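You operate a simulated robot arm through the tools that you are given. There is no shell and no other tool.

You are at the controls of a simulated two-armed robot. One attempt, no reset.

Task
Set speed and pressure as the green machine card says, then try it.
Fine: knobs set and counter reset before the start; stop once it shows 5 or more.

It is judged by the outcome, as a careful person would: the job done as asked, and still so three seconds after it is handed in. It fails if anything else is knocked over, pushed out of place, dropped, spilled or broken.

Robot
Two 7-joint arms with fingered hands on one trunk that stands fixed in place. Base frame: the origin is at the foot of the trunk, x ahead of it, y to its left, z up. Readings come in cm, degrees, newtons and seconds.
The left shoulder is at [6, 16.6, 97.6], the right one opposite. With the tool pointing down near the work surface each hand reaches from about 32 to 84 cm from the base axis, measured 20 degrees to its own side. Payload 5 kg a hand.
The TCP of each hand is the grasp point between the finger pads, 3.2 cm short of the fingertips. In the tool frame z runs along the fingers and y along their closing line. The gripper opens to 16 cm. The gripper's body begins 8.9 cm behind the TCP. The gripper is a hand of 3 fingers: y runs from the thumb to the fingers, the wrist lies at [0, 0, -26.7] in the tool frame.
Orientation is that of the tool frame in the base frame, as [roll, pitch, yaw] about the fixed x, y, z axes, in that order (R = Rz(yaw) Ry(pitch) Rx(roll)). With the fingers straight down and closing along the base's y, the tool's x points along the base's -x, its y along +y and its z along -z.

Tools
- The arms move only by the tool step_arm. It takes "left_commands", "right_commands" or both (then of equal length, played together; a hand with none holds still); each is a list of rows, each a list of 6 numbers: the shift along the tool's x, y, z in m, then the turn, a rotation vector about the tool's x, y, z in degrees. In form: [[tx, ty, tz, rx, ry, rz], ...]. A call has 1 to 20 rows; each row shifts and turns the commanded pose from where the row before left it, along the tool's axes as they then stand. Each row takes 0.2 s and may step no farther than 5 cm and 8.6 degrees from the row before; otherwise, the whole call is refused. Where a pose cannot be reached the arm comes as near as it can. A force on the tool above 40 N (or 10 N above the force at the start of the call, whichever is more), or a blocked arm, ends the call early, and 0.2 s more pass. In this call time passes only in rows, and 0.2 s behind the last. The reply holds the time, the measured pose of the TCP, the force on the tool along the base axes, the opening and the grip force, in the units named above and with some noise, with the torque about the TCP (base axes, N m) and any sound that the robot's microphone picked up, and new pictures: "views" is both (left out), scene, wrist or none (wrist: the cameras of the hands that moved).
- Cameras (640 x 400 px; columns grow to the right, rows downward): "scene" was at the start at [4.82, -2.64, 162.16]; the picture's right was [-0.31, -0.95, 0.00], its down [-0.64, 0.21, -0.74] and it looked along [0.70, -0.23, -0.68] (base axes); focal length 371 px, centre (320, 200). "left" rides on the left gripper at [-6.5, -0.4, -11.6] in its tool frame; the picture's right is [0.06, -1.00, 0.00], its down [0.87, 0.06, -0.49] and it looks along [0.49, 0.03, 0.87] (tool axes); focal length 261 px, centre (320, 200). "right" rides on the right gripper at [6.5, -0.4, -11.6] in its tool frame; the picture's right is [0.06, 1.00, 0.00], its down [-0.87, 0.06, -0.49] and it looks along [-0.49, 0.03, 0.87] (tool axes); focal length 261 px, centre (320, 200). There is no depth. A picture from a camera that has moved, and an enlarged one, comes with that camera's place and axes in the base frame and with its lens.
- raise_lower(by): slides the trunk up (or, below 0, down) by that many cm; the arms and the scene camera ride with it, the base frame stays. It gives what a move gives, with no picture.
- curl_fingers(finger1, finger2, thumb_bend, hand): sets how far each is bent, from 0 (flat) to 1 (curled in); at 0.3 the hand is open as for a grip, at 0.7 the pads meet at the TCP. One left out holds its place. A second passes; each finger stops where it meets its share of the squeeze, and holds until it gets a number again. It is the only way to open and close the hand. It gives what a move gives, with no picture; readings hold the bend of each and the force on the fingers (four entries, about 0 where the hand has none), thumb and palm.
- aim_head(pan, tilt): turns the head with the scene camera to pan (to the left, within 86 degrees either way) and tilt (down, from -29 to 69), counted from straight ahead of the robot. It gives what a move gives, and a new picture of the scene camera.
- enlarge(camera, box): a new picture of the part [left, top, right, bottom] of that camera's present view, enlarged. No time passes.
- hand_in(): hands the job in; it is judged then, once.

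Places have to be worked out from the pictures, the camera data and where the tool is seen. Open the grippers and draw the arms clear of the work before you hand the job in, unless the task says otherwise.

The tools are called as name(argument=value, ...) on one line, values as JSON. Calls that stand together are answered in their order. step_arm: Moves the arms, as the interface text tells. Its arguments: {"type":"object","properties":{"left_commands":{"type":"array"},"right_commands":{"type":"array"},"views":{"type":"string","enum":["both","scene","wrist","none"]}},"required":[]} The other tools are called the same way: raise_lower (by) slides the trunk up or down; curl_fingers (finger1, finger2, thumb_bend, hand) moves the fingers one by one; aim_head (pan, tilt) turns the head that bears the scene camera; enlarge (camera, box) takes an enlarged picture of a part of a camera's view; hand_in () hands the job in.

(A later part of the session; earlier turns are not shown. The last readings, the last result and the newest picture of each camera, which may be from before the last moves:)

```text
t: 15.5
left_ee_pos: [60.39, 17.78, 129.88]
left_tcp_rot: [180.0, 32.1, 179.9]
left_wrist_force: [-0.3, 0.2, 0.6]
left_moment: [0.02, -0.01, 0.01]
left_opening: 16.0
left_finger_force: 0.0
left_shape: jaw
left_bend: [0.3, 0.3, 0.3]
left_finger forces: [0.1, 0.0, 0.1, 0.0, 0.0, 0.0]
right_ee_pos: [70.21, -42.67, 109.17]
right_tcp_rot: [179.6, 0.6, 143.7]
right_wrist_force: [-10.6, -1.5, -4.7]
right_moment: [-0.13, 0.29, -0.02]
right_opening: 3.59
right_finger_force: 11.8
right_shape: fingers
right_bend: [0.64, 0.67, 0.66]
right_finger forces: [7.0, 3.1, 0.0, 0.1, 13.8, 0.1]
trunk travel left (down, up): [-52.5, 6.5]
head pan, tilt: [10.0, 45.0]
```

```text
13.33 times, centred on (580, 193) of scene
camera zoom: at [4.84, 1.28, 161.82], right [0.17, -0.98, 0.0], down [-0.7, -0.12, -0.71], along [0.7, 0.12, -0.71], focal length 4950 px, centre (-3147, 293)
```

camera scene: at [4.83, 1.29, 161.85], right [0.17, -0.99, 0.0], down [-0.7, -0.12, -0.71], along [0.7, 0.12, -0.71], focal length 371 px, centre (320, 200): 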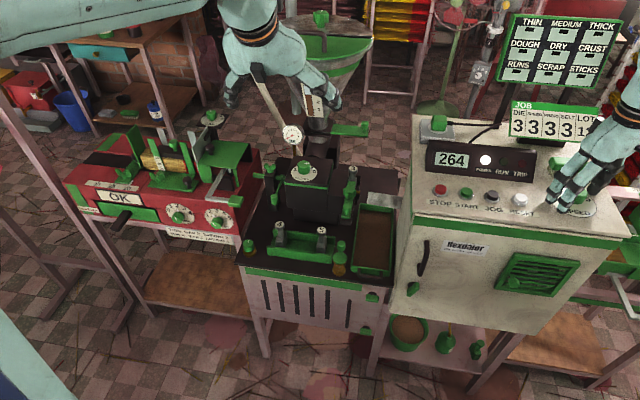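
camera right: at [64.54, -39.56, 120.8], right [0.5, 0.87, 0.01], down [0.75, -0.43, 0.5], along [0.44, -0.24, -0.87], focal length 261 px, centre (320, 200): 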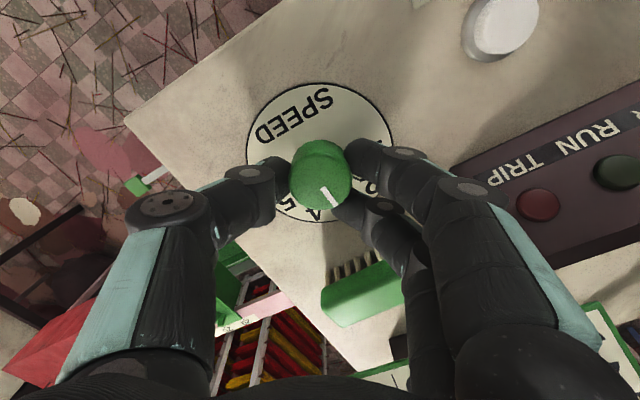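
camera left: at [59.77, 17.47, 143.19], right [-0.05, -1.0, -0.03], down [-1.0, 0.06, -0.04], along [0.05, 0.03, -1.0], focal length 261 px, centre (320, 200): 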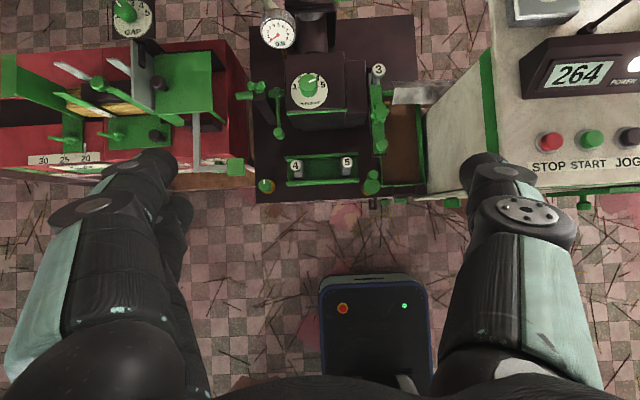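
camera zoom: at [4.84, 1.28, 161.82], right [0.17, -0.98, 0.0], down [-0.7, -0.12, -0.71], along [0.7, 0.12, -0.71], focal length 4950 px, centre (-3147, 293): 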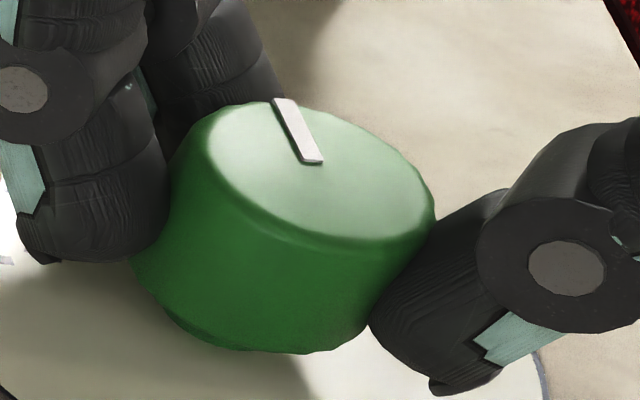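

The mark now points straight ahead, at 3. I'll release the knob and lift off vertically.

curl_fingers(hand="right", finger1=0.57, finger2=0.57, thumb_bend=0.57)

step_arm(right_commands=[[0, 0, -0.02, 0, 0, 0], [0, 0, -0.03, 0, 0, 0], [0, 0, -0.03, 0, 0, 0], [0, 0, -0.03, 0, 0, 0], [0.02, 0, 0, 0, 0, -8.25], [0.02, 0, 0, 0, 0, -8.25], [0.02, 0, 0, 0, 0, -8.25], [0.02, 0, 0, 0, 0, -8.25]])

enlarge(camera="right", box=[270, 70, 390, 150])

enlarge(camera="scene", box=[532, 164, 628, 224])

```text
t: 16.5
left_ee_pos: [60.39, 17.81, 129.9]
left_tcp_rot: [180.0, 32.1, 179.8]
left_wrist_force: [-0.9, -0.5, 0.1]
left_moment: [0.02, 0.01, 0.01]
left_opening: 16.02
left_finger_force: 0.1
left_shape: jaw
left_bend: [0.3, 0.3, 0.3]
left_finger forces: [0.0, 0.0, 0.1, 0.0, 0.1, 0.1]
right_ee_pos: [70.37, -42.61, 109.24]
right_tcp_rot: [179.5, 0.4, 143.8]
right_wrist_force: [0.1, -1.0, -0.8]
right_moment: [0.02, 0.02, -0.02]
right_opening: 6.24
right_finger_force: 0.2
right_shape: fingers
right_bend: [0.56, 0.56, 0.56]
right_finger forces: [0.0, 0.0, 0.1, 0.1, 0.0, 0.0]
trunk travel left (down, up): [-52.5, 6.5]
head pan, tilt: [10.0, 45.0]
```

```text
t: 18.3
left_ee_pos: [60.44, 17.92, 130.11]
left_tcp_rot: [-180.0, 32.0, 179.9]
left_wrist_force: [0.8, 0.0, 0.2]
left_moment: [-0.02, 0.0, 0.02]
left_opening: 15.99
left_finger_force: 0.0
left_shape: jaw
left_bend: [0.3, 0.3, 0.3]
left_finger forces: [0.0, 0.1, 0.1, 0.0, 0.2, 0.0]
right_ee_pos: [62.96, -39.56, 120.31]
right_tcp_rot: [179.9, 0.7, 176.9]
right_wrist_force: [-0.3, 0.0, -0.9]
right_moment: [0.01, -0.01, 0.01]
right_opening: 6.26
right_finger_force: 0.0
right_shape: fingers
right_bend: [0.56, 0.56, 0.56]
right_finger forces: [0.0, 0.1, 0.0, 0.0, 0.1, 0.0]
trunk travel left (down, up): [-52.5, 6.5]
head pan, tilt: [10.0, 45.0]
camera scene: at [4.87, 1.31, 161.82], right [0.17, -0.98, 0.0], down [-0.7, -0.12, -0.71], along [0.7, 0.12, -0.71], focal length 371 px, centre (320, 200)
camera right: at [56.34, -39.65, 131.73], right [-0.01, 1.0, 0.0], down [0.86, 0.01, 0.5], along [0.5, 0.01, -0.86], focal length 261 px, centre (320, 200)
```

scene: 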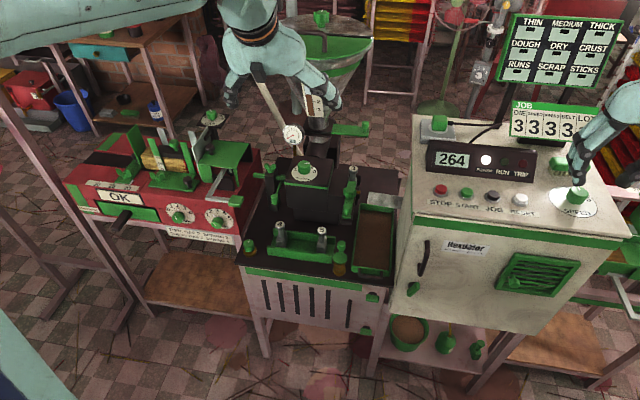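
right: 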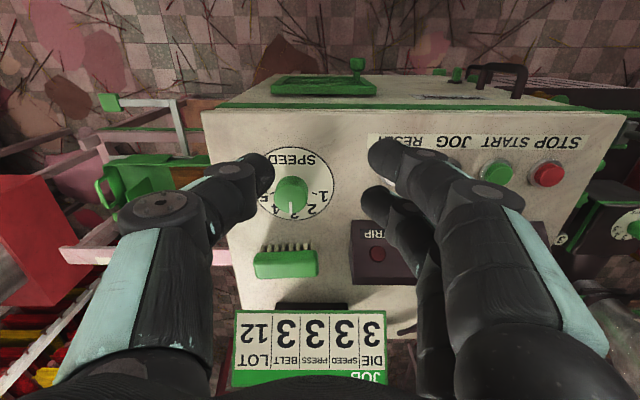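

```text
5.00 times, centred on (330, 110) of right
camera zoom: at [56.34, -39.65, 131.73], right [-0.01, 1.0, 0.0], down [0.86, 0.01, 0.5], along [0.5, 0.01, -0.86], focal length 1303 px, centre (270, 650)
```

zoom: 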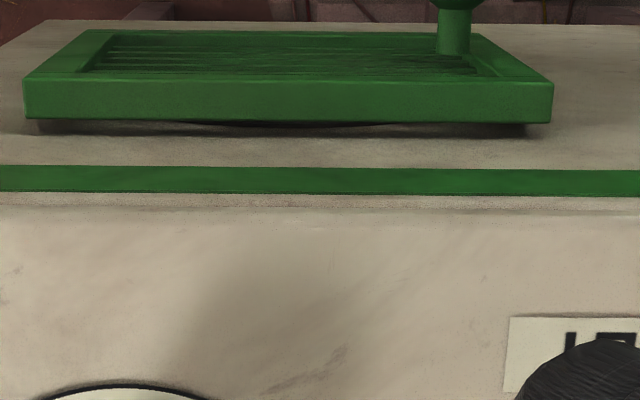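

```text
6.67 times, centred on (580, 194) of scene
camera zoom: at [4.87, 1.31, 161.82], right [0.17, -0.98, 0.0], down [-0.7, -0.12, -0.71], along [0.7, 0.12, -0.71], focal length 2475 px, centre (-1413, 240)
```

zoom: 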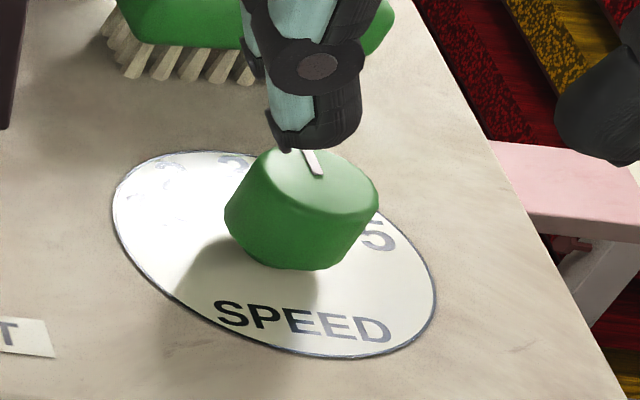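

enlarge(camera="right", box=[250, 140, 346, 220])

```text
5.00 times, centred on (298, 180) of right
camera zoom: at [56.34, -39.65, 131.73], right [-0.01, 1.0, 0.0], down [0.86, 0.01, 0.5], along [0.5, 0.01, -0.86], focal length 1303 px, centre (430, 300)
```

zoom: 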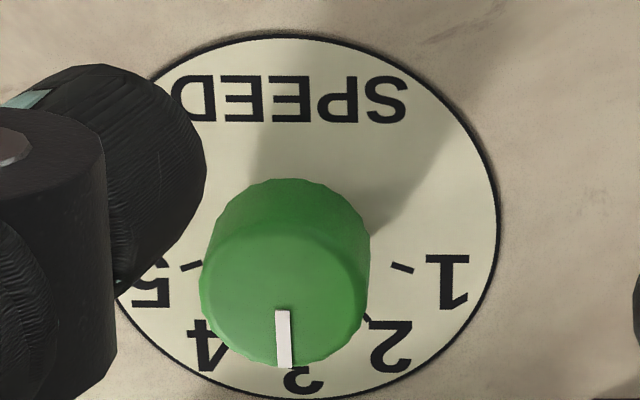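

Speed reads exactly 3. Next is the pressure knob: I'll straighten the left hand, yaw it about 15° away from the gauge and carry it above the knob.

step_arm(left_commands=[[0, 0, 0, 0, 8, 0], [0, 0, 0, 0, 8, 0], [0, 0, 0, 0, 8, 0], [0, 0, 0, 0, 8, 0], [-0.04, 0.003, 0.027, 0, 0, 0], [-0.04, 0.003, 0.027, 0, 0, 0], [-0.04, 0.003, 0.027, 0, 0, 0], [-0.04, 0.003, 0.027, 0, 0, 0], [-0.04, 0.003, 0.027, 0, 0, 0], [-0.036, 0.003, 0.025, 0, 0, 0], [0, 0, 0, 0, 0, -7.5], [0, 0, 0, 0, 0, -7.5], [0, 0, 0, 0, 0, 0]])

```text
t: 21.1
left_ee_pos: [77.1, 15.79, 112.89]
left_tcp_rot: [-180.0, 0.0, -165.0]
left_wrist_force: [-0.6, 0.4, 0.2]
left_moment: [0.01, 0.0, -0.01]
left_opening: 15.96
left_finger_force: 0.1
left_shape: jaw
left_bend: [0.3, 0.3, 0.3]
left_finger forces: [0.0, 0.1, 0.1, 0.0, 0.0, 0.0]
left hand out of reach, approached as far as the arm can: row 8, 9, 10
right_ee_pos: [62.99, -39.62, 120.1]
right_tcp_rot: [179.8, 0.7, 176.8]
right_wrist_force: [0.2, 0.3, -0.9]
right_moment: [0.0, -0.03, 0.01]
right_opening: 6.24
right_finger_force: 0.0
right_shape: fingers
right_bend: [0.56, 0.56, 0.56]
right_finger forces: [0.0, 0.0, 0.0, 0.1, 0.0, 0.1]
trunk travel left (down, up): [-52.5, 6.5]
head pan, tilt: [10.0, 45.0]
camera scene: at [4.9, 1.32, 161.82], right [0.17, -0.98, 0.0], down [-0.7, -0.12, -0.71], along [0.7, 0.12, -0.71], focal length 371 px, centre (320, 200)
camera left: at [83.4, 17.05, 124.36], right [0.2, -0.98, 0.0], down [-0.85, -0.17, 0.49], along [-0.48, -0.1, -0.87], focal length 261 px, centre (320, 200)
```

scene: 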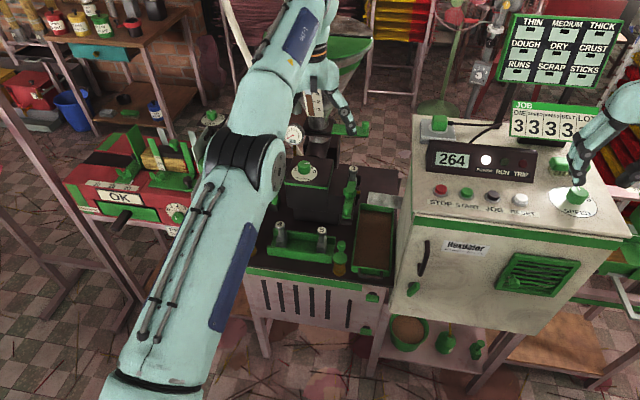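
left: 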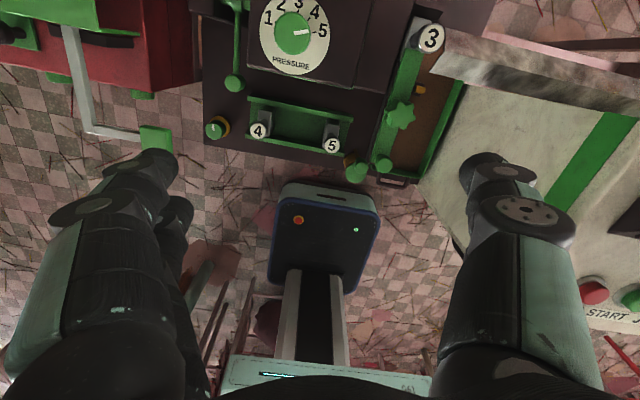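

A vertical hand can't reach that far at this height. I'll tilt it 15° forward, which pulls the wrist back, retreat slightly and re-read the pose.

step_arm(left_commands=[[0.02, 0, 0, 0, -7.5, 0], [0.01, 0, 0, 0, -7.5, 0], [0, 0, 0, 0, 0, 0]], views="wrist")

```text
t: 21.9
left_ee_pos: [75.4, 15.84, 112.96]
left_tcp_rot: [179.0, 12.3, -164.9]
left_wrist_force: [-0.2, -0.5, -0.3]
left_moment: [0.03, 0.02, 0.0]
left_opening: 16.02
left_finger_force: 0.1
left_shape: jaw
left_bend: [0.3, 0.3, 0.3]
left_finger forces: [0.0, 0.0, 0.0, 0.0, 0.0, 0.0]
left hand out of reach, approached as far as the arm can: row 1
right_ee_pos: [63.21, -39.42, 120.07]
right_tcp_rot: [179.9, 0.6, 176.7]
right_wrist_force: [0.3, 0.3, 0.3]
right_moment: [0.04, 0.03, -0.04]
right_opening: 6.28
right_finger_force: 0.0
right_shape: fingers
right_bend: [0.56, 0.56, 0.56]
right_finger forces: [0.0, 0.0, 0.0, 0.1, 0.0, 0.1]
trunk travel left (down, up): [-52.5, 6.5]
head pan, tilt: [10.0, 45.0]
camera left: at [79.32, 16.31, 125.54], right [0.2, -0.98, -0.03], down [-0.93, -0.2, 0.3], along [-0.3, -0.03, -0.95], focal length 261 px, centre (320, 200)
```

left: 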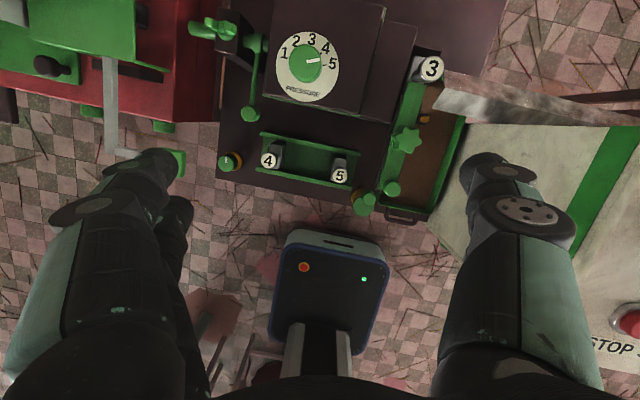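

enlarge(camera="left", box=[250, 10, 370, 110])

```text
4.00 times, centred on (310, 60) of left
camera zoom: at [79.32, 16.31, 125.54], right [0.2, -0.98, -0.03], down [-0.93, -0.2, 0.3], along [-0.3, -0.03, -0.95], focal length 1043 px, centre (360, 760)
```

zoom: 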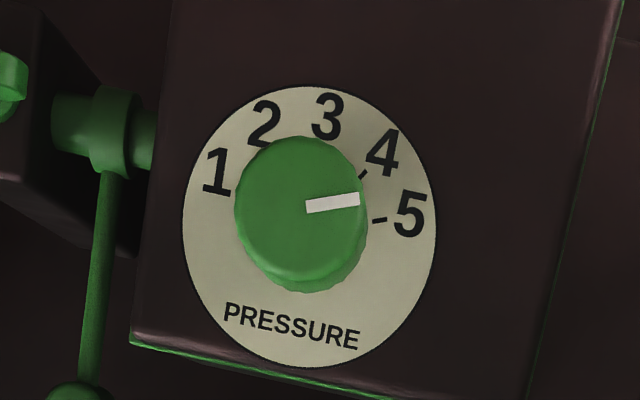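

The knob's top comes out at about [84.25, 19.9, 95], consistent with the earlier estimate. I'll narrow the left fingers first, then carry the tilted hand to a hover above the knob.

curl_fingers(hand="left", finger1=0.55, finger2=0.55, thumb_bend=0.55)

step_arm(left_commands=[[-0.026, 0.005, 0.0225, 0, 0, 0], [-0.026, 0.005, 0.0225, 0, 0, 0], [-0.0246, 0.006, 0.0225, 0, 0, 0], [0, 0, 0, 0, 0, 0]])

```text
t: 22.9
left_ee_pos: [75.44, 15.87, 112.98]
left_tcp_rot: [179.0, 12.2, -164.9]
left_wrist_force: [0.0, 0.1, -1.1]
left_moment: [0.02, -0.01, -0.02]
left_opening: 6.79
left_finger_force: 0.1
left_shape: fingers
left_bend: [0.55, 0.55, 0.55]
left_finger forces: [0.0, 0.1, 0.0, 0.0, 0.0, 0.1]
right_ee_pos: [62.94, -39.56, 120.24]
right_tcp_rot: [180.0, 0.7, 176.8]
right_wrist_force: [-0.1, 0.1, -1.0]
right_moment: [0.03, -0.01, 0.01]
right_opening: 6.24
right_finger_force: 0.1
right_shape: fingers
right_bend: [0.56, 0.56, 0.56]
right_finger forces: [0.0, 0.0, 0.0, 0.0, 0.0, 0.0]
trunk travel left (down, up): [-52.5, 6.5]
head pan, tilt: [10.0, 45.0]
```

```text
t: 23.7
left_ee_pos: [81.83, 18.86, 109.12]
left_tcp_rot: [179.5, 11.7, -164.4]
left_wrist_force: [-22.3, -1.4, 4.1]
left_moment: [0.17, -3.53, 0.04]
left_opening: 6.73
left_finger_force: 0.0
left_shape: fingers
left_bend: [0.55, 0.55, 0.55]
left_finger forces: [0.1, 0.0, 0.1, 0.0, 0.0, 0.0]
right_ee_pos: [62.73, -39.44, 120.2]
right_tcp_rot: [179.9, 0.7, 176.9]
right_wrist_force: [0.1, -0.6, 0.2]
right_moment: [-0.03, 0.04, 0.01]
right_opening: 6.23
right_finger_force: 0.1
right_shape: fingers
right_bend: [0.56, 0.56, 0.56]
right_finger forces: [0.0, 0.0, 0.1, 0.0, 0.0, 0.0]
trunk travel left (down, up): [-52.5, 6.5]
head pan, tilt: [10.0, 45.0]
stopped in row 3 (left hand): the force on the tool passed its limit at 94 N (the readings are from after the stop); the commanded pose is now the measured one
camera scene: at [4.54, 1.32, 161.85], right [0.17, -0.98, 0.0], down [-0.69, -0.12, -0.71], along [0.7, 0.12, -0.71], focal length 371 px, centre (320, 200)
camera left: at [85.78, 19.52, 121.65], right [0.21, -0.98, -0.02], down [-0.93, -0.21, 0.31], along [-0.3, -0.04, -0.95], focal length 261 px, centre (320, 200)
```

scene: 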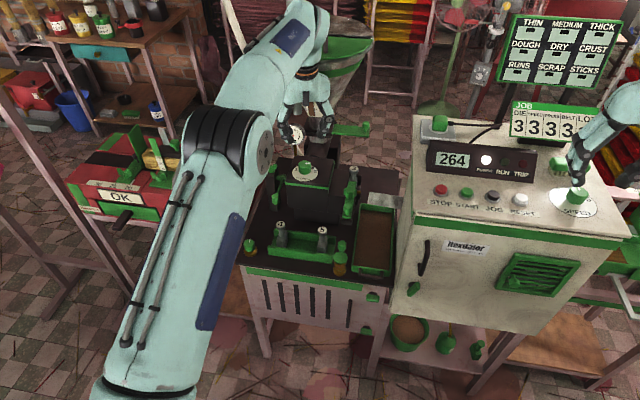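
left: 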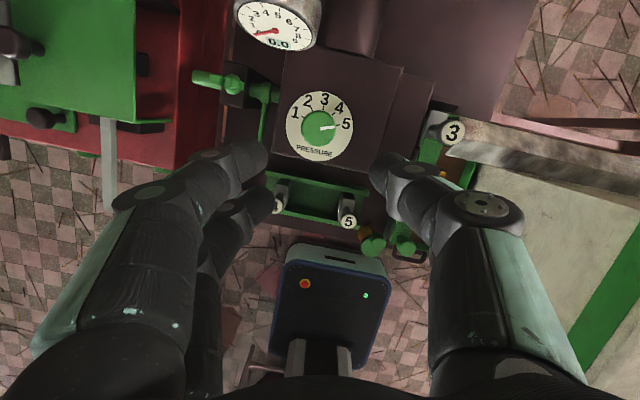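

The upper hand (around z 125) ran into something ahead of it, almost surely the hopper cone. I'll back straight off, then tilt further forward so the hand's upper part leans away from the hopper.

step_arm(left_commands=[[0.03, 0, 0, 0, 0, 0], [0.03, 0, 0, 0, 0, 0], [0.02, 0, 0, 0, 0, 0], [0, 0, 0, 0, -5, 0], [0, 0, 0, 0, -5, 0], [0, 0, 0, 0, 0, 0]])

enlarge(camera="scene", box=[240, 0, 420, 180])

```text
t: 25.1
left_ee_pos: [74.6, 16.94, 107.0]
left_tcp_rot: [179.3, 21.7, -164.9]
left_wrist_force: [0.9, 0.0, -0.8]
left_moment: [0.01, 0.04, -0.02]
left_opening: 6.76
left_finger_force: 0.0
left_shape: fingers
left_bend: [0.55, 0.55, 0.55]
left_finger forces: [0.0, 0.0, 0.0, 0.0, 0.0, 0.0]
right_ee_pos: [63.0, -39.47, 120.03]
right_tcp_rot: [179.9, 0.6, 176.8]
right_wrist_force: [0.0, 0.1, 0.0]
right_moment: [-0.02, 0.0, 0.01]
right_opening: 6.28
right_finger_force: 0.1
right_shape: fingers
right_bend: [0.56, 0.56, 0.56]
right_finger forces: [0.0, 0.1, 0.1, 0.0, 0.0, 0.0]
trunk travel left (down, up): [-52.5, 6.5]
head pan, tilt: [10.0, 45.0]
camera scene: at [4.96, 1.34, 161.82], right [0.17, -0.98, 0.0], down [-0.7, -0.12, -0.71], along [0.7, 0.12, -0.71], focal length 371 px, centre (320, 200)
camera left: at [76.43, 16.88, 120.17], right [0.21, -0.98, -0.03], down [-0.97, -0.21, 0.14], along [-0.14, 0.0, -0.99], focal length 261 px, centre (320, 200)
```

scene: 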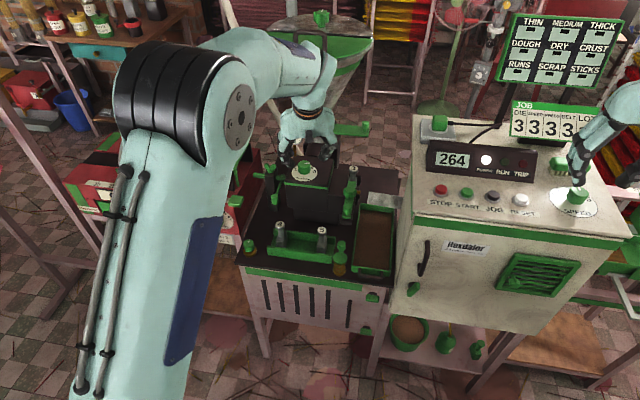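
left: 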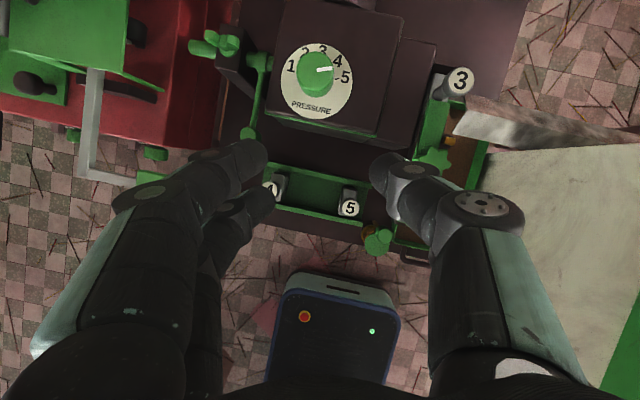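

```text
2.22 times, centred on (330, 90) of scene
camera zoom: at [4.96, 1.34, 161.82], right [0.17, -0.98, 0.0], down [-0.7, -0.12, -0.71], along [0.7, 0.12, -0.71], focal length 825 px, centre (298, 444)
```

zoom: 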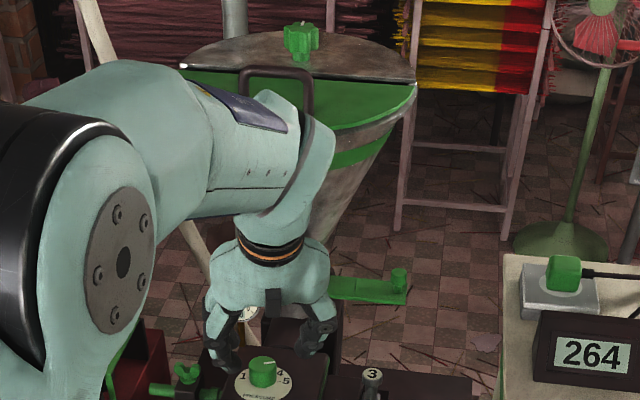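

Nothing looks displaced; the rim sits around z 124 and the tilted hand now leans clear of it. I'll move in underneath to a hover just above the knob, in three rows.

step_arm(left_commands=[[-0.012, 0.001, 0.022, 0, 0, 0], [-0.02, 0.001, 0.02, 0, 0, 0], [-0.02, 0.001, 0.018, 0, 0, 0], [-0.0146, 0, 0.015, 0, 0, 0], [0, 0, 0, 0, 0, 0]])

enlarge(camera="scene", box=[240, 60, 400, 200])

```text
t: 26.3
left_ee_pos: [83.07, 19.5, 102.65]
left_tcp_rot: [179.2, 21.7, -164.8]
left_wrist_force: [-0.5, 0.9, -0.4]
left_moment: [-0.03, 0.01, 0.04]
left_opening: 6.75
left_finger_force: 0.0
left_shape: fingers
left_bend: [0.55, 0.55, 0.55]
left_finger forces: [0.1, 0.1, 0.0, 0.1, 0.0, 0.0]
right_ee_pos: [63.01, -39.65, 120.06]
right_tcp_rot: [179.9, 0.6, 176.8]
right_wrist_force: [-0.3, -0.4, 0.1]
right_moment: [-0.03, 0.02, 0.01]
right_opening: 6.24
right_finger_force: 0.1
right_shape: fingers
right_bend: [0.56, 0.56, 0.56]
right_finger forces: [0.0, 0.0, 0.0, 0.0, 0.0, 0.0]
trunk travel left (down, up): [-52.5, 6.5]
head pan, tilt: [10.0, 45.0]
camera scene: at [4.9, 1.31, 161.82], right [0.17, -0.98, 0.0], down [-0.7, -0.12, -0.71], along [0.7, 0.12, -0.71], focal length 371 px, centre (320, 200)
camera left: at [84.96, 19.56, 115.75], right [0.21, -0.98, -0.03], down [-0.97, -0.21, 0.14], along [-0.14, 0.0, -0.99], focal length 261 px, centre (320, 200)
```

scene: 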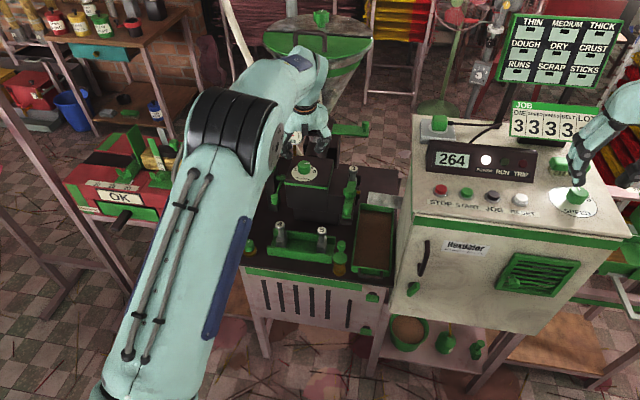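
left: 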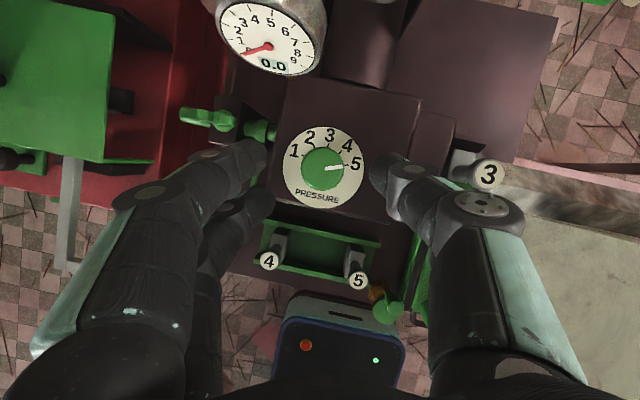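

```text
2.86 times, centred on (320, 130) of scene
camera zoom: at [4.9, 1.31, 161.82], right [0.17, -0.98, 0.0], down [-0.7, -0.12, -0.71], along [0.7, 0.12, -0.71], focal length 1061 px, centre (320, 400)
```

zoom: 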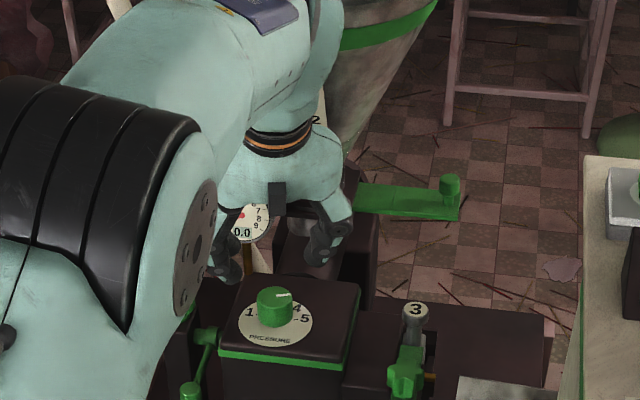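

The hand is centred over the knob, clear of both gauge and hopper. I'll descend vertically by 5 cm.

step_arm(left_commands=[[0.0055, 0, 0.0157, 0, 0, 0], [0.0055, 0, 0.0157, 0, 0, 0], [0.0055, 0, 0.0157, 0, 0, 0], [0, 0, 0, 0, 0, 0]])

enlarge(camera="scene", box=[270, 130, 350, 190])

```text
t: 27.3
left_ee_pos: [83.32, 19.72, 97.82]
left_tcp_rot: [179.3, 21.6, -164.8]
left_wrist_force: [-0.4, 0.2, 0.9]
left_moment: [0.01, 0.02, -0.04]
left_opening: 6.75
left_finger_force: 0.1
left_shape: fingers
left_bend: [0.55, 0.55, 0.55]
left_finger forces: [0.1, 0.0, 0.0, 0.0, 0.0, 0.1]
right_ee_pos: [63.06, -39.47, 120.19]
right_tcp_rot: [179.9, 0.6, 176.8]
right_wrist_force: [-0.3, 0.2, 0.0]
right_moment: [0.02, -0.01, -0.02]
right_opening: 6.28
right_finger_force: 0.1
right_shape: fingers
right_bend: [0.56, 0.56, 0.56]
right_finger forces: [0.0, 0.0, 0.0, 0.0, 0.1, 0.0]
trunk travel left (down, up): [-52.5, 6.5]
head pan, tilt: [10.0, 45.0]
camera scene: at [4.91, 1.32, 161.82], right [0.17, -0.98, 0.0], down [-0.7, -0.12, -0.71], along [0.7, 0.12, -0.71], focal length 371 px, centre (320, 200)
camera left: at [85.16, 19.69, 110.76], right [0.21, -0.98, -0.03], down [-0.97, -0.21, 0.14], along [-0.14, 0.0, -0.99], focal length 261 px, centre (320, 200)
```

scene: 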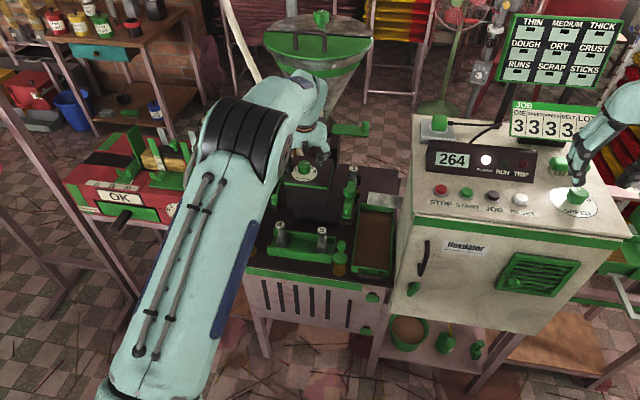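
left: 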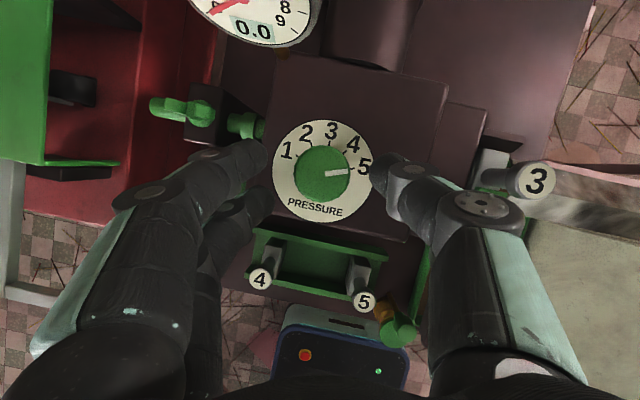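

```text
6.67 times, centred on (310, 160) of scene
camera zoom: at [4.91, 1.32, 161.82], right [0.17, -0.98, 0.0], down [-0.7, -0.12, -0.71], along [0.7, 0.12, -0.71], focal length 2475 px, centre (387, 467)
```

zoom: 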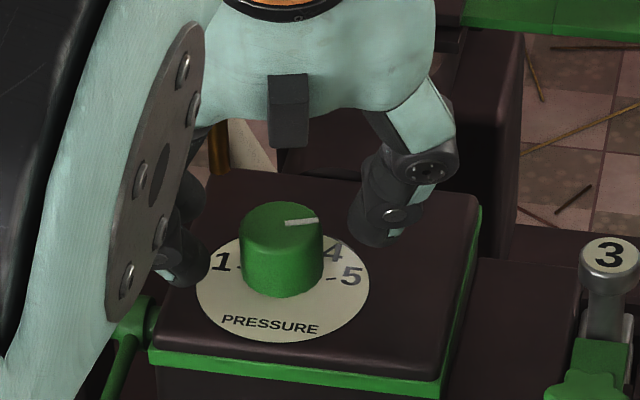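

The thumb tip is about 1.5 cm above the plate and aligned with the knob. I'll lower slowly in small steps, watching for contact.

step_arm(left_commands=[[0.0018, 0, 0.0046, 0, 0, 0], [0.0018, 0, 0.0046, 0, 0, 0], [0, 0, 0, 0, 0, 0]], views="wrist")

```text
t: 28.1
left_ee_pos: [83.33, 19.7, 96.61]
left_tcp_rot: [179.3, 21.6, -164.8]
left_wrist_force: [0.6, -0.2, 0.4]
left_moment: [0.03, -0.01, -0.03]
left_opening: 6.72
left_finger_force: 0.1
left_shape: fingers
left_bend: [0.55, 0.55, 0.55]
left_finger forces: [0.0, 0.0, 0.1, 0.1, 0.1, 0.1]
right_ee_pos: [62.9, -39.5, 120.06]
right_tcp_rot: [179.9, 0.6, 176.8]
right_wrist_force: [0.1, 1.3, -0.8]
right_moment: [-0.01, -0.03, -0.02]
right_opening: 6.25
right_finger_force: 0.0
right_shape: fingers
right_bend: [0.56, 0.56, 0.56]
right_finger forces: [0.0, 0.1, 0.0, 0.1, 0.1, 0.0]
trunk travel left (down, up): [-52.5, 6.5]
head pan, tilt: [10.0, 45.0]
camera left: at [85.13, 19.66, 109.74], right [0.21, -0.98, -0.03], down [-0.97, -0.21, 0.14], along [-0.14, 0.0, -0.99], focal length 261 px, centre (320, 200)
```

left: 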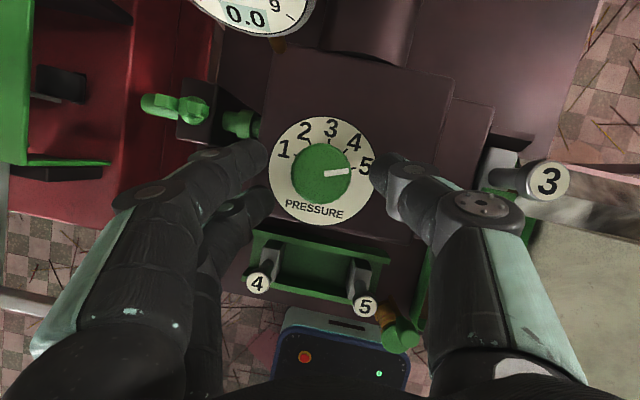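

No contact yet at z 96.6 and the fingertips should be well down the knob's side. I'll close the left hand on it.

curl_fingers(hand="left", finger1=0.7, finger2=0.7, thumb_bend=0.7)

enlarge(camera="left", box=[230, 100, 420, 230])

enlarge(camera="scene", box=[270, 130, 350, 190])

```text
t: 29.1
left_ee_pos: [83.29, 19.58, 96.62]
left_tcp_rot: [179.3, 21.6, -164.8]
left_wrist_force: [1.7, -1.9, -4.7]
left_moment: [-0.06, 0.05, 0.0]
left_opening: 3.63
left_finger_force: 11.8
left_shape: fingers
left_bend: [0.64, 0.66, 0.65]
left_finger forces: [6.4, 3.7, 0.0, 0.0, 13.1, 0.1]
right_ee_pos: [62.98, -39.61, 120.06]
right_tcp_rot: [179.9, 0.5, 176.9]
right_wrist_force: [0.1, -0.7, -0.4]
right_moment: [0.0, 0.0, 0.01]
right_opening: 6.26
right_finger_force: 0.1
right_shape: fingers
right_bend: [0.56, 0.56, 0.56]
right_finger forces: [0.1, 0.0, 0.0, 0.0, 0.1, 0.0]
trunk travel left (down, up): [-52.5, 6.5]
head pan, tilt: [10.0, 45.0]
```

```text
3.08 times, centred on (325, 165) of left
camera zoom: at [85.17, 19.61, 109.69], right [0.21, -0.98, -0.03], down [-0.97, -0.21, 0.14], along [-0.14, 0.0, -0.99], focal length 802 px, centre (305, 308)
```

zoom: 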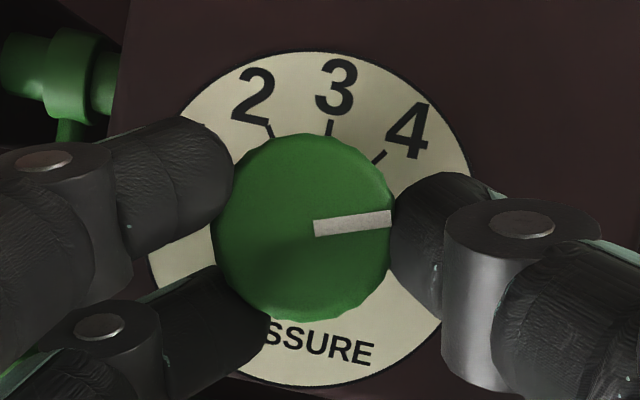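

```text
6.67 times, centred on (310, 160) of scene
camera zoom: at [4.99, 1.3, 161.82], right [0.17, -0.98, 0.0], down [-0.7, -0.12, -0.71], along [0.7, 0.12, -0.71], focal length 2475 px, centre (387, 467)
```

zoom: 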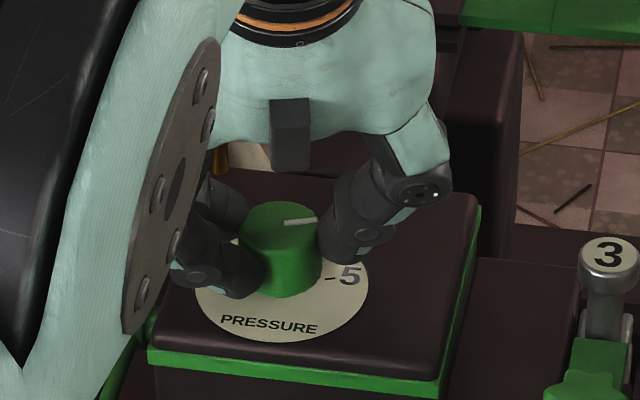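

Grip is firm (3.6 cm, about 12 N). I'll rotate counterclockwise 32° about the vertical axis, compensating for the small offset between TCP and knob axis.

step_arm(left_commands=[[0, -0.0016, 0, -2.945, 0, -7.44], [0, -0.0016, 0, -2.945, 0, -7.44], [0, -0.0016, 0, -2.945, 0, -7.44], [0, -0.0016, 0, -2.945, 0, -7.44], [0, 0, 0, 0, 0, 0]], views="wrist")

enlarge(camera="left", box=[230, 100, 420, 230])

enlarge(camera="scene", box=[270, 130, 350, 190])

```text
t: 30.3
left_ee_pos: [83.69, 19.1, 96.58]
left_tcp_rot: [179.4, 21.9, -132.7]
left_wrist_force: [1.7, -3.0, -5.3]
left_moment: [-0.1, 0.04, -0.03]
left_opening: 3.62
left_finger_force: 12.1
left_shape: fingers
left_bend: [0.64, 0.66, 0.65]
left_finger forces: [6.4, 4.2, 0.0, 0.0, 13.6, 0.0]
right_ee_pos: [63.1, -39.5, 119.95]
right_tcp_rot: [179.9, 0.6, 176.8]
right_wrist_force: [0.1, 1.8, -0.2]
right_moment: [0.01, -0.01, 0.0]
right_opening: 6.27
right_finger_force: 0.1
right_shape: fingers
right_bend: [0.56, 0.56, 0.56]
right_finger forces: [0.0, 0.0, 0.0, 0.0, 0.1, 0.1]
trunk travel left (down, up): [-52.5, 6.5]
head pan, tilt: [10.0, 45.0]
camera left: at [85.15, 20.02, 109.71], right [0.7, -0.72, -0.03], down [-0.71, -0.69, 0.13], along [-0.12, -0.07, -0.99], focal length 261 px, centre (320, 200)
```

left: 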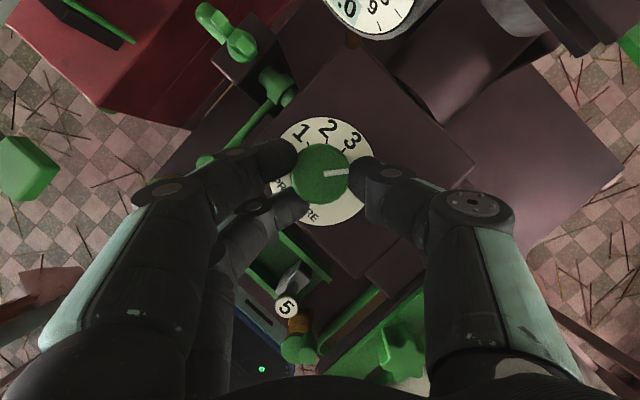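

```text
3.08 times, centred on (325, 165) of left
camera zoom: at [85.15, 20.02, 109.71], right [0.7, -0.72, -0.03], down [-0.71, -0.69, 0.13], along [-0.12, -0.07, -0.99], focal length 802 px, centre (305, 308)
```

zoom: 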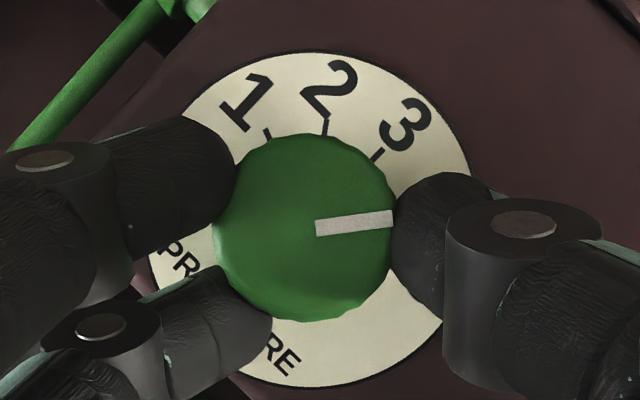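

```text
6.67 times, centred on (310, 160) of scene
camera zoom: at [5.01, 1.3, 161.82], right [0.17, -0.98, 0.0], down [-0.7, -0.12, -0.71], along [0.7, 0.12, -0.71], focal length 2475 px, centre (387, 467)
```

zoom: 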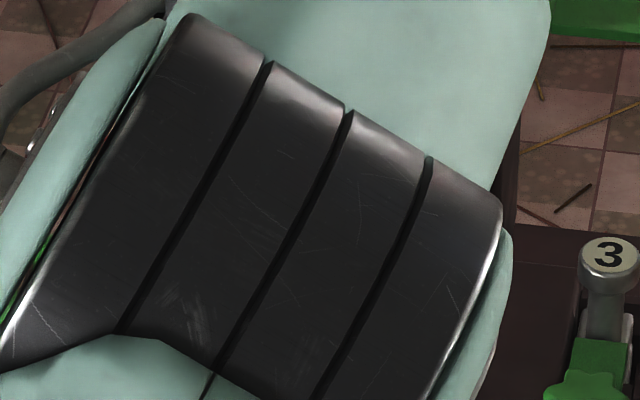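

The knob followed and its mark is now near 4. Turning on would swing the thumb toward the feed tube, so I'll release, rotate the open hand back around the knob and regrip.

curl_fingers(hand="left", finger1=0.55, finger2=0.55, thumb_bend=0.55)

step_arm(left_commands=[[0, 0.0016, 0, 2.945, 0, 7.44], [0, 0.0016, 0, 2.945, 0, 7.44], [0, 0.0016, 0, 2.945, 0, 7.44], [0, 0.0016, 0, 2.945, 0, 7.44], [0, 0, 0, 0, 0, 0]], views="wrist")

enlarge(camera="left", box=[230, 100, 420, 230])

enlarge(camera="scene", box=[270, 130, 350, 190])

```text
t: 31.3
left_ee_pos: [83.7, 19.12, 96.64]
left_tcp_rot: [179.4, 22.0, -132.7]
left_wrist_force: [0.4, -0.2, -0.4]
left_moment: [-0.03, 0.03, 0.03]
left_opening: 6.64
left_finger_force: 0.1
left_shape: fingers
left_bend: [0.55, 0.55, 0.55]
left_finger forces: [0.0, 0.0, 0.0, 0.1, 0.0, 0.0]
right_ee_pos: [62.97, -39.57, 120.02]
right_tcp_rot: [179.9, 0.7, 176.8]
right_wrist_force: [-0.2, -0.4, 0.6]
right_moment: [0.02, 0.01, 0.0]
right_opening: 6.26
right_finger_force: 0.0
right_shape: fingers
right_bend: [0.56, 0.56, 0.56]
right_finger forces: [0.0, 0.0, 0.1, 0.0, 0.0, 0.0]
trunk travel left (down, up): [-52.5, 6.5]
head pan, tilt: [10.0, 45.0]
```

```text
t: 32.5
left_ee_pos: [83.31, 19.56, 96.65]
left_tcp_rot: [179.3, 21.6, -164.9]
left_wrist_force: [0.1, -0.1, 0.2]
left_moment: [0.03, 0.02, 0.01]
left_opening: 6.67
left_finger_force: 0.0
left_shape: fingers
left_bend: [0.55, 0.55, 0.55]
left_finger forces: [0.0, 0.0, 0.0, 0.0, 0.0, 0.0]
right_ee_pos: [62.95, -39.56, 120.12]
right_tcp_rot: [179.9, 0.6, 176.8]
right_wrist_force: [0.0, -0.6, 0.1]
right_moment: [0.02, 0.0, 0.0]
right_opening: 6.27
right_finger_force: 0.0
right_shape: fingers
right_bend: [0.56, 0.56, 0.56]
right_finger forces: [0.0, 0.0, 0.1, 0.0, 0.0, 0.0]
trunk travel left (down, up): [-52.5, 6.5]
head pan, tilt: [10.0, 45.0]
camera left: at [85.06, 19.57, 109.76], right [0.21, -0.98, -0.04], down [-0.97, -0.21, 0.14], along [-0.14, 0.01, -0.99], focal length 261 px, centre (320, 200)
```

left: 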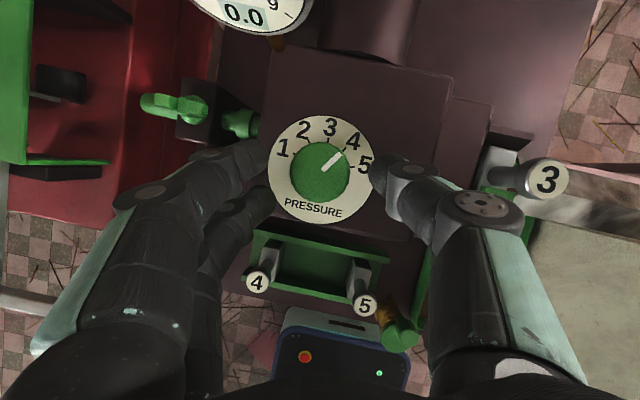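

```text
3.08 times, centred on (325, 165) of left
camera zoom: at [85.06, 19.57, 109.76], right [0.21, -0.98, -0.04], down [-0.97, -0.21, 0.14], along [-0.14, 0.01, -0.99], focal length 802 px, centre (305, 308)
```

zoom: 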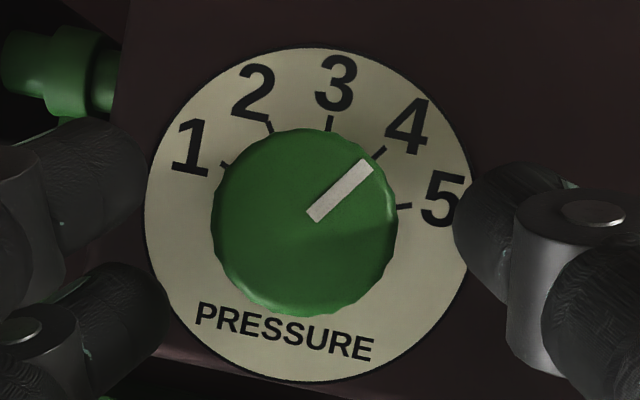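

```text
6.67 times, centred on (310, 160) of scene
camera zoom: at [4.94, 1.29, 161.82], right [0.17, -0.98, 0.0], down [-0.7, -0.12, -0.71], along [0.7, 0.12, -0.71], focal length 2475 px, centre (387, 467)
```

zoom: 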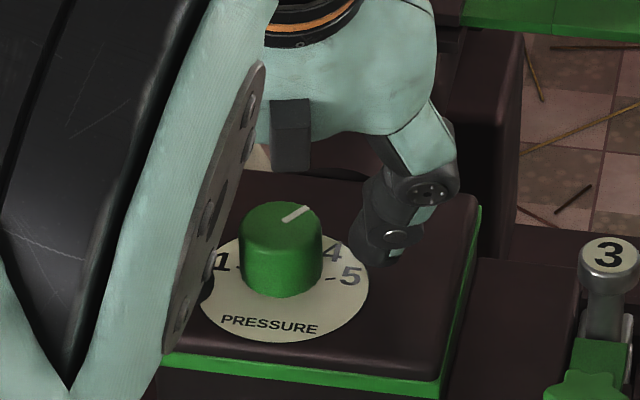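

The mark now sits exactly on tick 4 and tick 3 is about 35° further. I'll regrip and rotate 35° counterclockwise.

curl_fingers(hand="left", finger1=0.7, finger2=0.7, thumb_bend=0.7)

step_arm(left_commands=[[0, -0.0014, 0, -2.577, 0, -6.51], [0, -0.0014, 0, -2.577, 0, -6.51], [0, -0.0014, 0, -2.577, 0, -6.51], [0, -0.0014, 0, -2.577, 0, -6.51], [0, -0.0014, 0, -2.577, 0, -6.51], [0, 0, 0, 0, 0, 0]], views="wrist")

enlarge(camera="left", box=[230, 100, 420, 230])

```text
t: 33.5
left_ee_pos: [83.22, 19.63, 96.73]
left_tcp_rot: [179.3, 21.6, -164.7]
left_wrist_force: [0.3, -1.9, -3.5]
left_moment: [-0.07, 0.05, -0.02]
left_opening: 3.64
left_finger_force: 11.6
left_shape: fingers
left_bend: [0.64, 0.66, 0.66]
left_finger forces: [7.2, 3.7, 0.1, 0.1, 12.4, 0.0]
right_ee_pos: [63.1, -39.55, 119.96]
right_tcp_rot: [179.8, 0.6, 176.8]
right_wrist_force: [-0.1, 0.4, -0.5]
right_moment: [0.03, 0.03, 0.0]
right_opening: 6.27
right_finger_force: 0.0
right_shape: fingers
right_bend: [0.56, 0.56, 0.56]
right_finger forces: [0.0, 0.1, 0.0, 0.0, 0.0, 0.0]
trunk travel left (down, up): [-52.5, 6.5]
head pan, tilt: [10.0, 45.0]
```

```text
t: 34.9
left_ee_pos: [83.73, 18.89, 96.6]
left_tcp_rot: [179.3, 22.0, -129.7]
left_wrist_force: [2.7, -4.2, -2.7]
left_moment: [-0.14, 0.0, -0.05]
left_opening: 3.63
left_finger_force: 12.1
left_shape: fingers
left_bend: [0.64, 0.67, 0.66]
left_finger forces: [6.4, 4.0, 0.0, 0.0, 13.6, 0.0]
right_ee_pos: [63.03, -39.61, 119.99]
right_tcp_rot: [179.9, 0.5, 176.8]
right_wrist_force: [0.0, 0.4, -0.9]
right_moment: [0.0, -0.03, -0.01]
right_opening: 6.26
right_finger_force: 0.0
right_shape: fingers
right_bend: [0.56, 0.56, 0.56]
right_finger forces: [0.0, 0.0, 0.1, 0.0, 0.1, 0.1]
trunk travel left (down, up): [-52.5, 6.5]
head pan, tilt: [10.0, 45.0]
camera left: at [85.07, 19.97, 109.72], right [0.73, -0.68, -0.03], down [-0.67, -0.73, 0.13], along [-0.11, -0.07, -0.99], focal length 261 px, centre (320, 200)
```

left: 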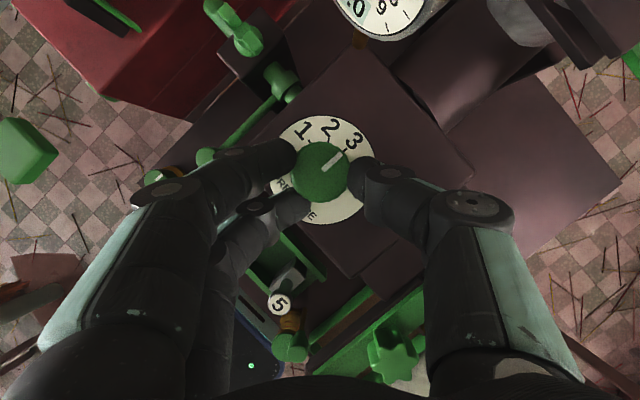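

```text
3.08 times, centred on (325, 165) of left
camera zoom: at [85.07, 19.97, 109.72], right [0.73, -0.68, -0.03], down [-0.67, -0.73, 0.13], along [-0.11, -0.07, -0.99], focal length 802 px, centre (305, 308)
```

zoom: 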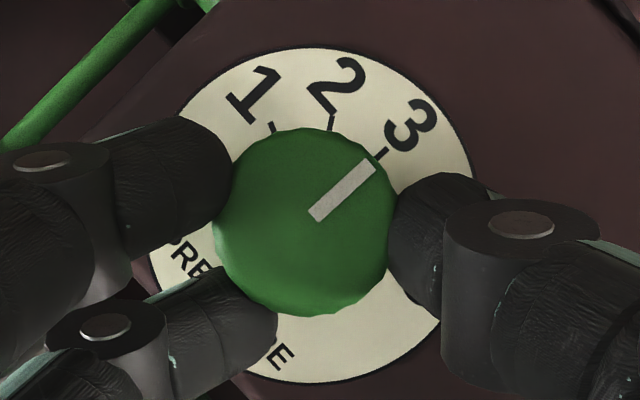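

The mark points straight at tick 3. I'll release, unwind the hand and back out along the way I came in.

curl_fingers(hand="left", finger1=0.55, finger2=0.55, thumb_bend=0.55)

step_arm(left_commands=[[0, 0.0014, 0, 2.577, 0, 6.51], [0, 0.0014, 0, 2.577, 0, 6.51], [0, 0.0014, 0, 2.577, 0, 6.51], [0, 0.0014, 0, 2.577, 0, 6.51], [0, 0.0014, 0, 2.577, 0, 6.51], [-0.0065, 0, -0.017, 0, 0, 0], [-0.0065, 0, -0.017, 0, 0, 0], [-0.0065, 0, -0.017, 0, 0, 0], [0.02, 0, -0.017, 0, 0, 0], [0.022, 0, -0.02, 0, 0, 0], [0.025, 0, -0.02, 0, 0, 0], [0, 0, 0, 0, 0, 0]])

enlarge(camera="left", box=[250, 20, 390, 140])

```text
t: 35.9
left_ee_pos: [83.72, 19.0, 96.61]
left_tcp_rot: [179.3, 21.9, -129.8]
left_wrist_force: [-0.4, -0.1, 0.1]
left_moment: [-0.01, 0.01, 0.01]
left_opening: 6.64
left_finger_force: 0.0
left_shape: fingers
left_bend: [0.55, 0.55, 0.55]
left_finger forces: [0.0, 0.0, 0.0, 0.1, 0.1, 0.0]
right_ee_pos: [63.01, -39.53, 120.11]
right_tcp_rot: [179.9, 0.7, 176.9]
right_wrist_force: [0.3, 1.0, -0.8]
right_moment: [0.03, -0.03, 0.0]
right_opening: 6.26
right_finger_force: 0.0
right_shape: fingers
right_bend: [0.56, 0.56, 0.56]
right_finger forces: [0.0, 0.0, 0.0, 0.0, 0.0, 0.0]
trunk travel left (down, up): [-52.5, 6.5]
head pan, tilt: [10.0, 45.0]
```

```text
t: 38.5
left_ee_pos: [75.17, 17.39, 104.84]
left_tcp_rot: [179.3, 21.6, -164.7]
left_wrist_force: [0.4, 0.2, -0.5]
left_moment: [0.0, 0.02, 0.02]
left_opening: 6.64
left_finger_force: 0.1
left_shape: fingers
left_bend: [0.55, 0.55, 0.55]
left_finger forces: [0.1, 0.0, 0.1, 0.0, 0.0, 0.0]
right_ee_pos: [63.07, -39.49, 120.12]
right_tcp_rot: [179.9, 0.6, 176.8]
right_wrist_force: [-0.7, -0.1, -0.9]
right_moment: [-0.01, 0.0, 0.02]
right_opening: 6.28
right_finger_force: 0.0
right_shape: fingers
right_bend: [0.56, 0.56, 0.56]
right_finger forces: [0.0, 0.1, 0.0, 0.0, 0.0, 0.1]
trunk travel left (down, up): [-52.5, 6.5]
head pan, tilt: [10.0, 45.0]
camera scene: at [5.0, 1.32, 161.82], right [0.17, -0.98, 0.0], down [-0.7, -0.12, -0.71], along [0.7, 0.12, -0.71], focal length 371 px, centre (320, 200)
camera left: at [77.06, 17.34, 117.92], right [0.21, -0.98, -0.04], down [-0.97, -0.21, 0.14], along [-0.14, 0.0, -0.99], focal length 261 px, centre (320, 200)
```

scene: 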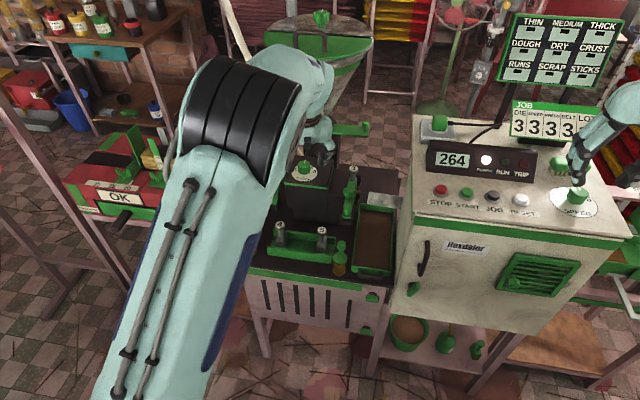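
left: 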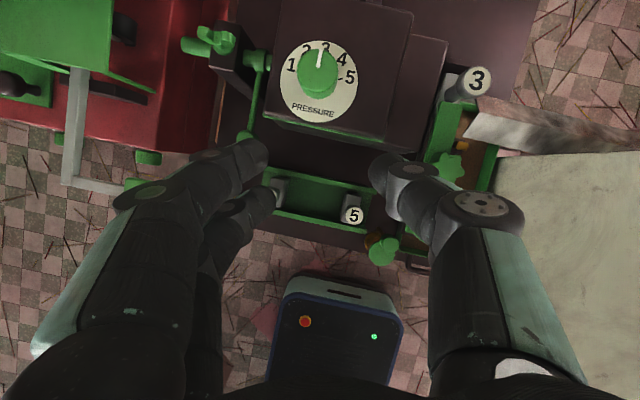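

```text
3.33 times, centred on (320, 80) of left
camera zoom: at [77.06, 17.34, 117.92], right [0.21, -0.98, -0.04], down [-0.97, -0.21, 0.14], along [-0.14, 0.0, -0.99], focal length 869 px, centre (320, 600)
```

zoom: 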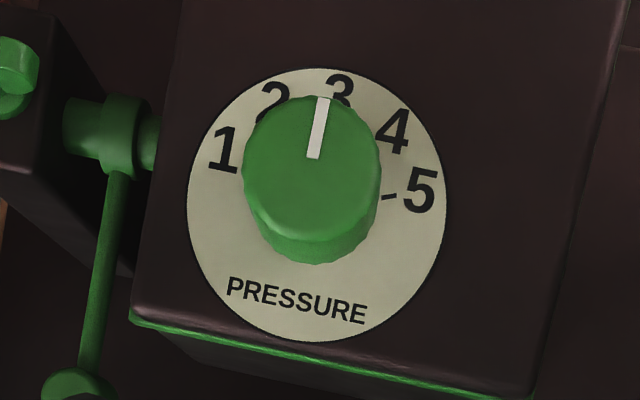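

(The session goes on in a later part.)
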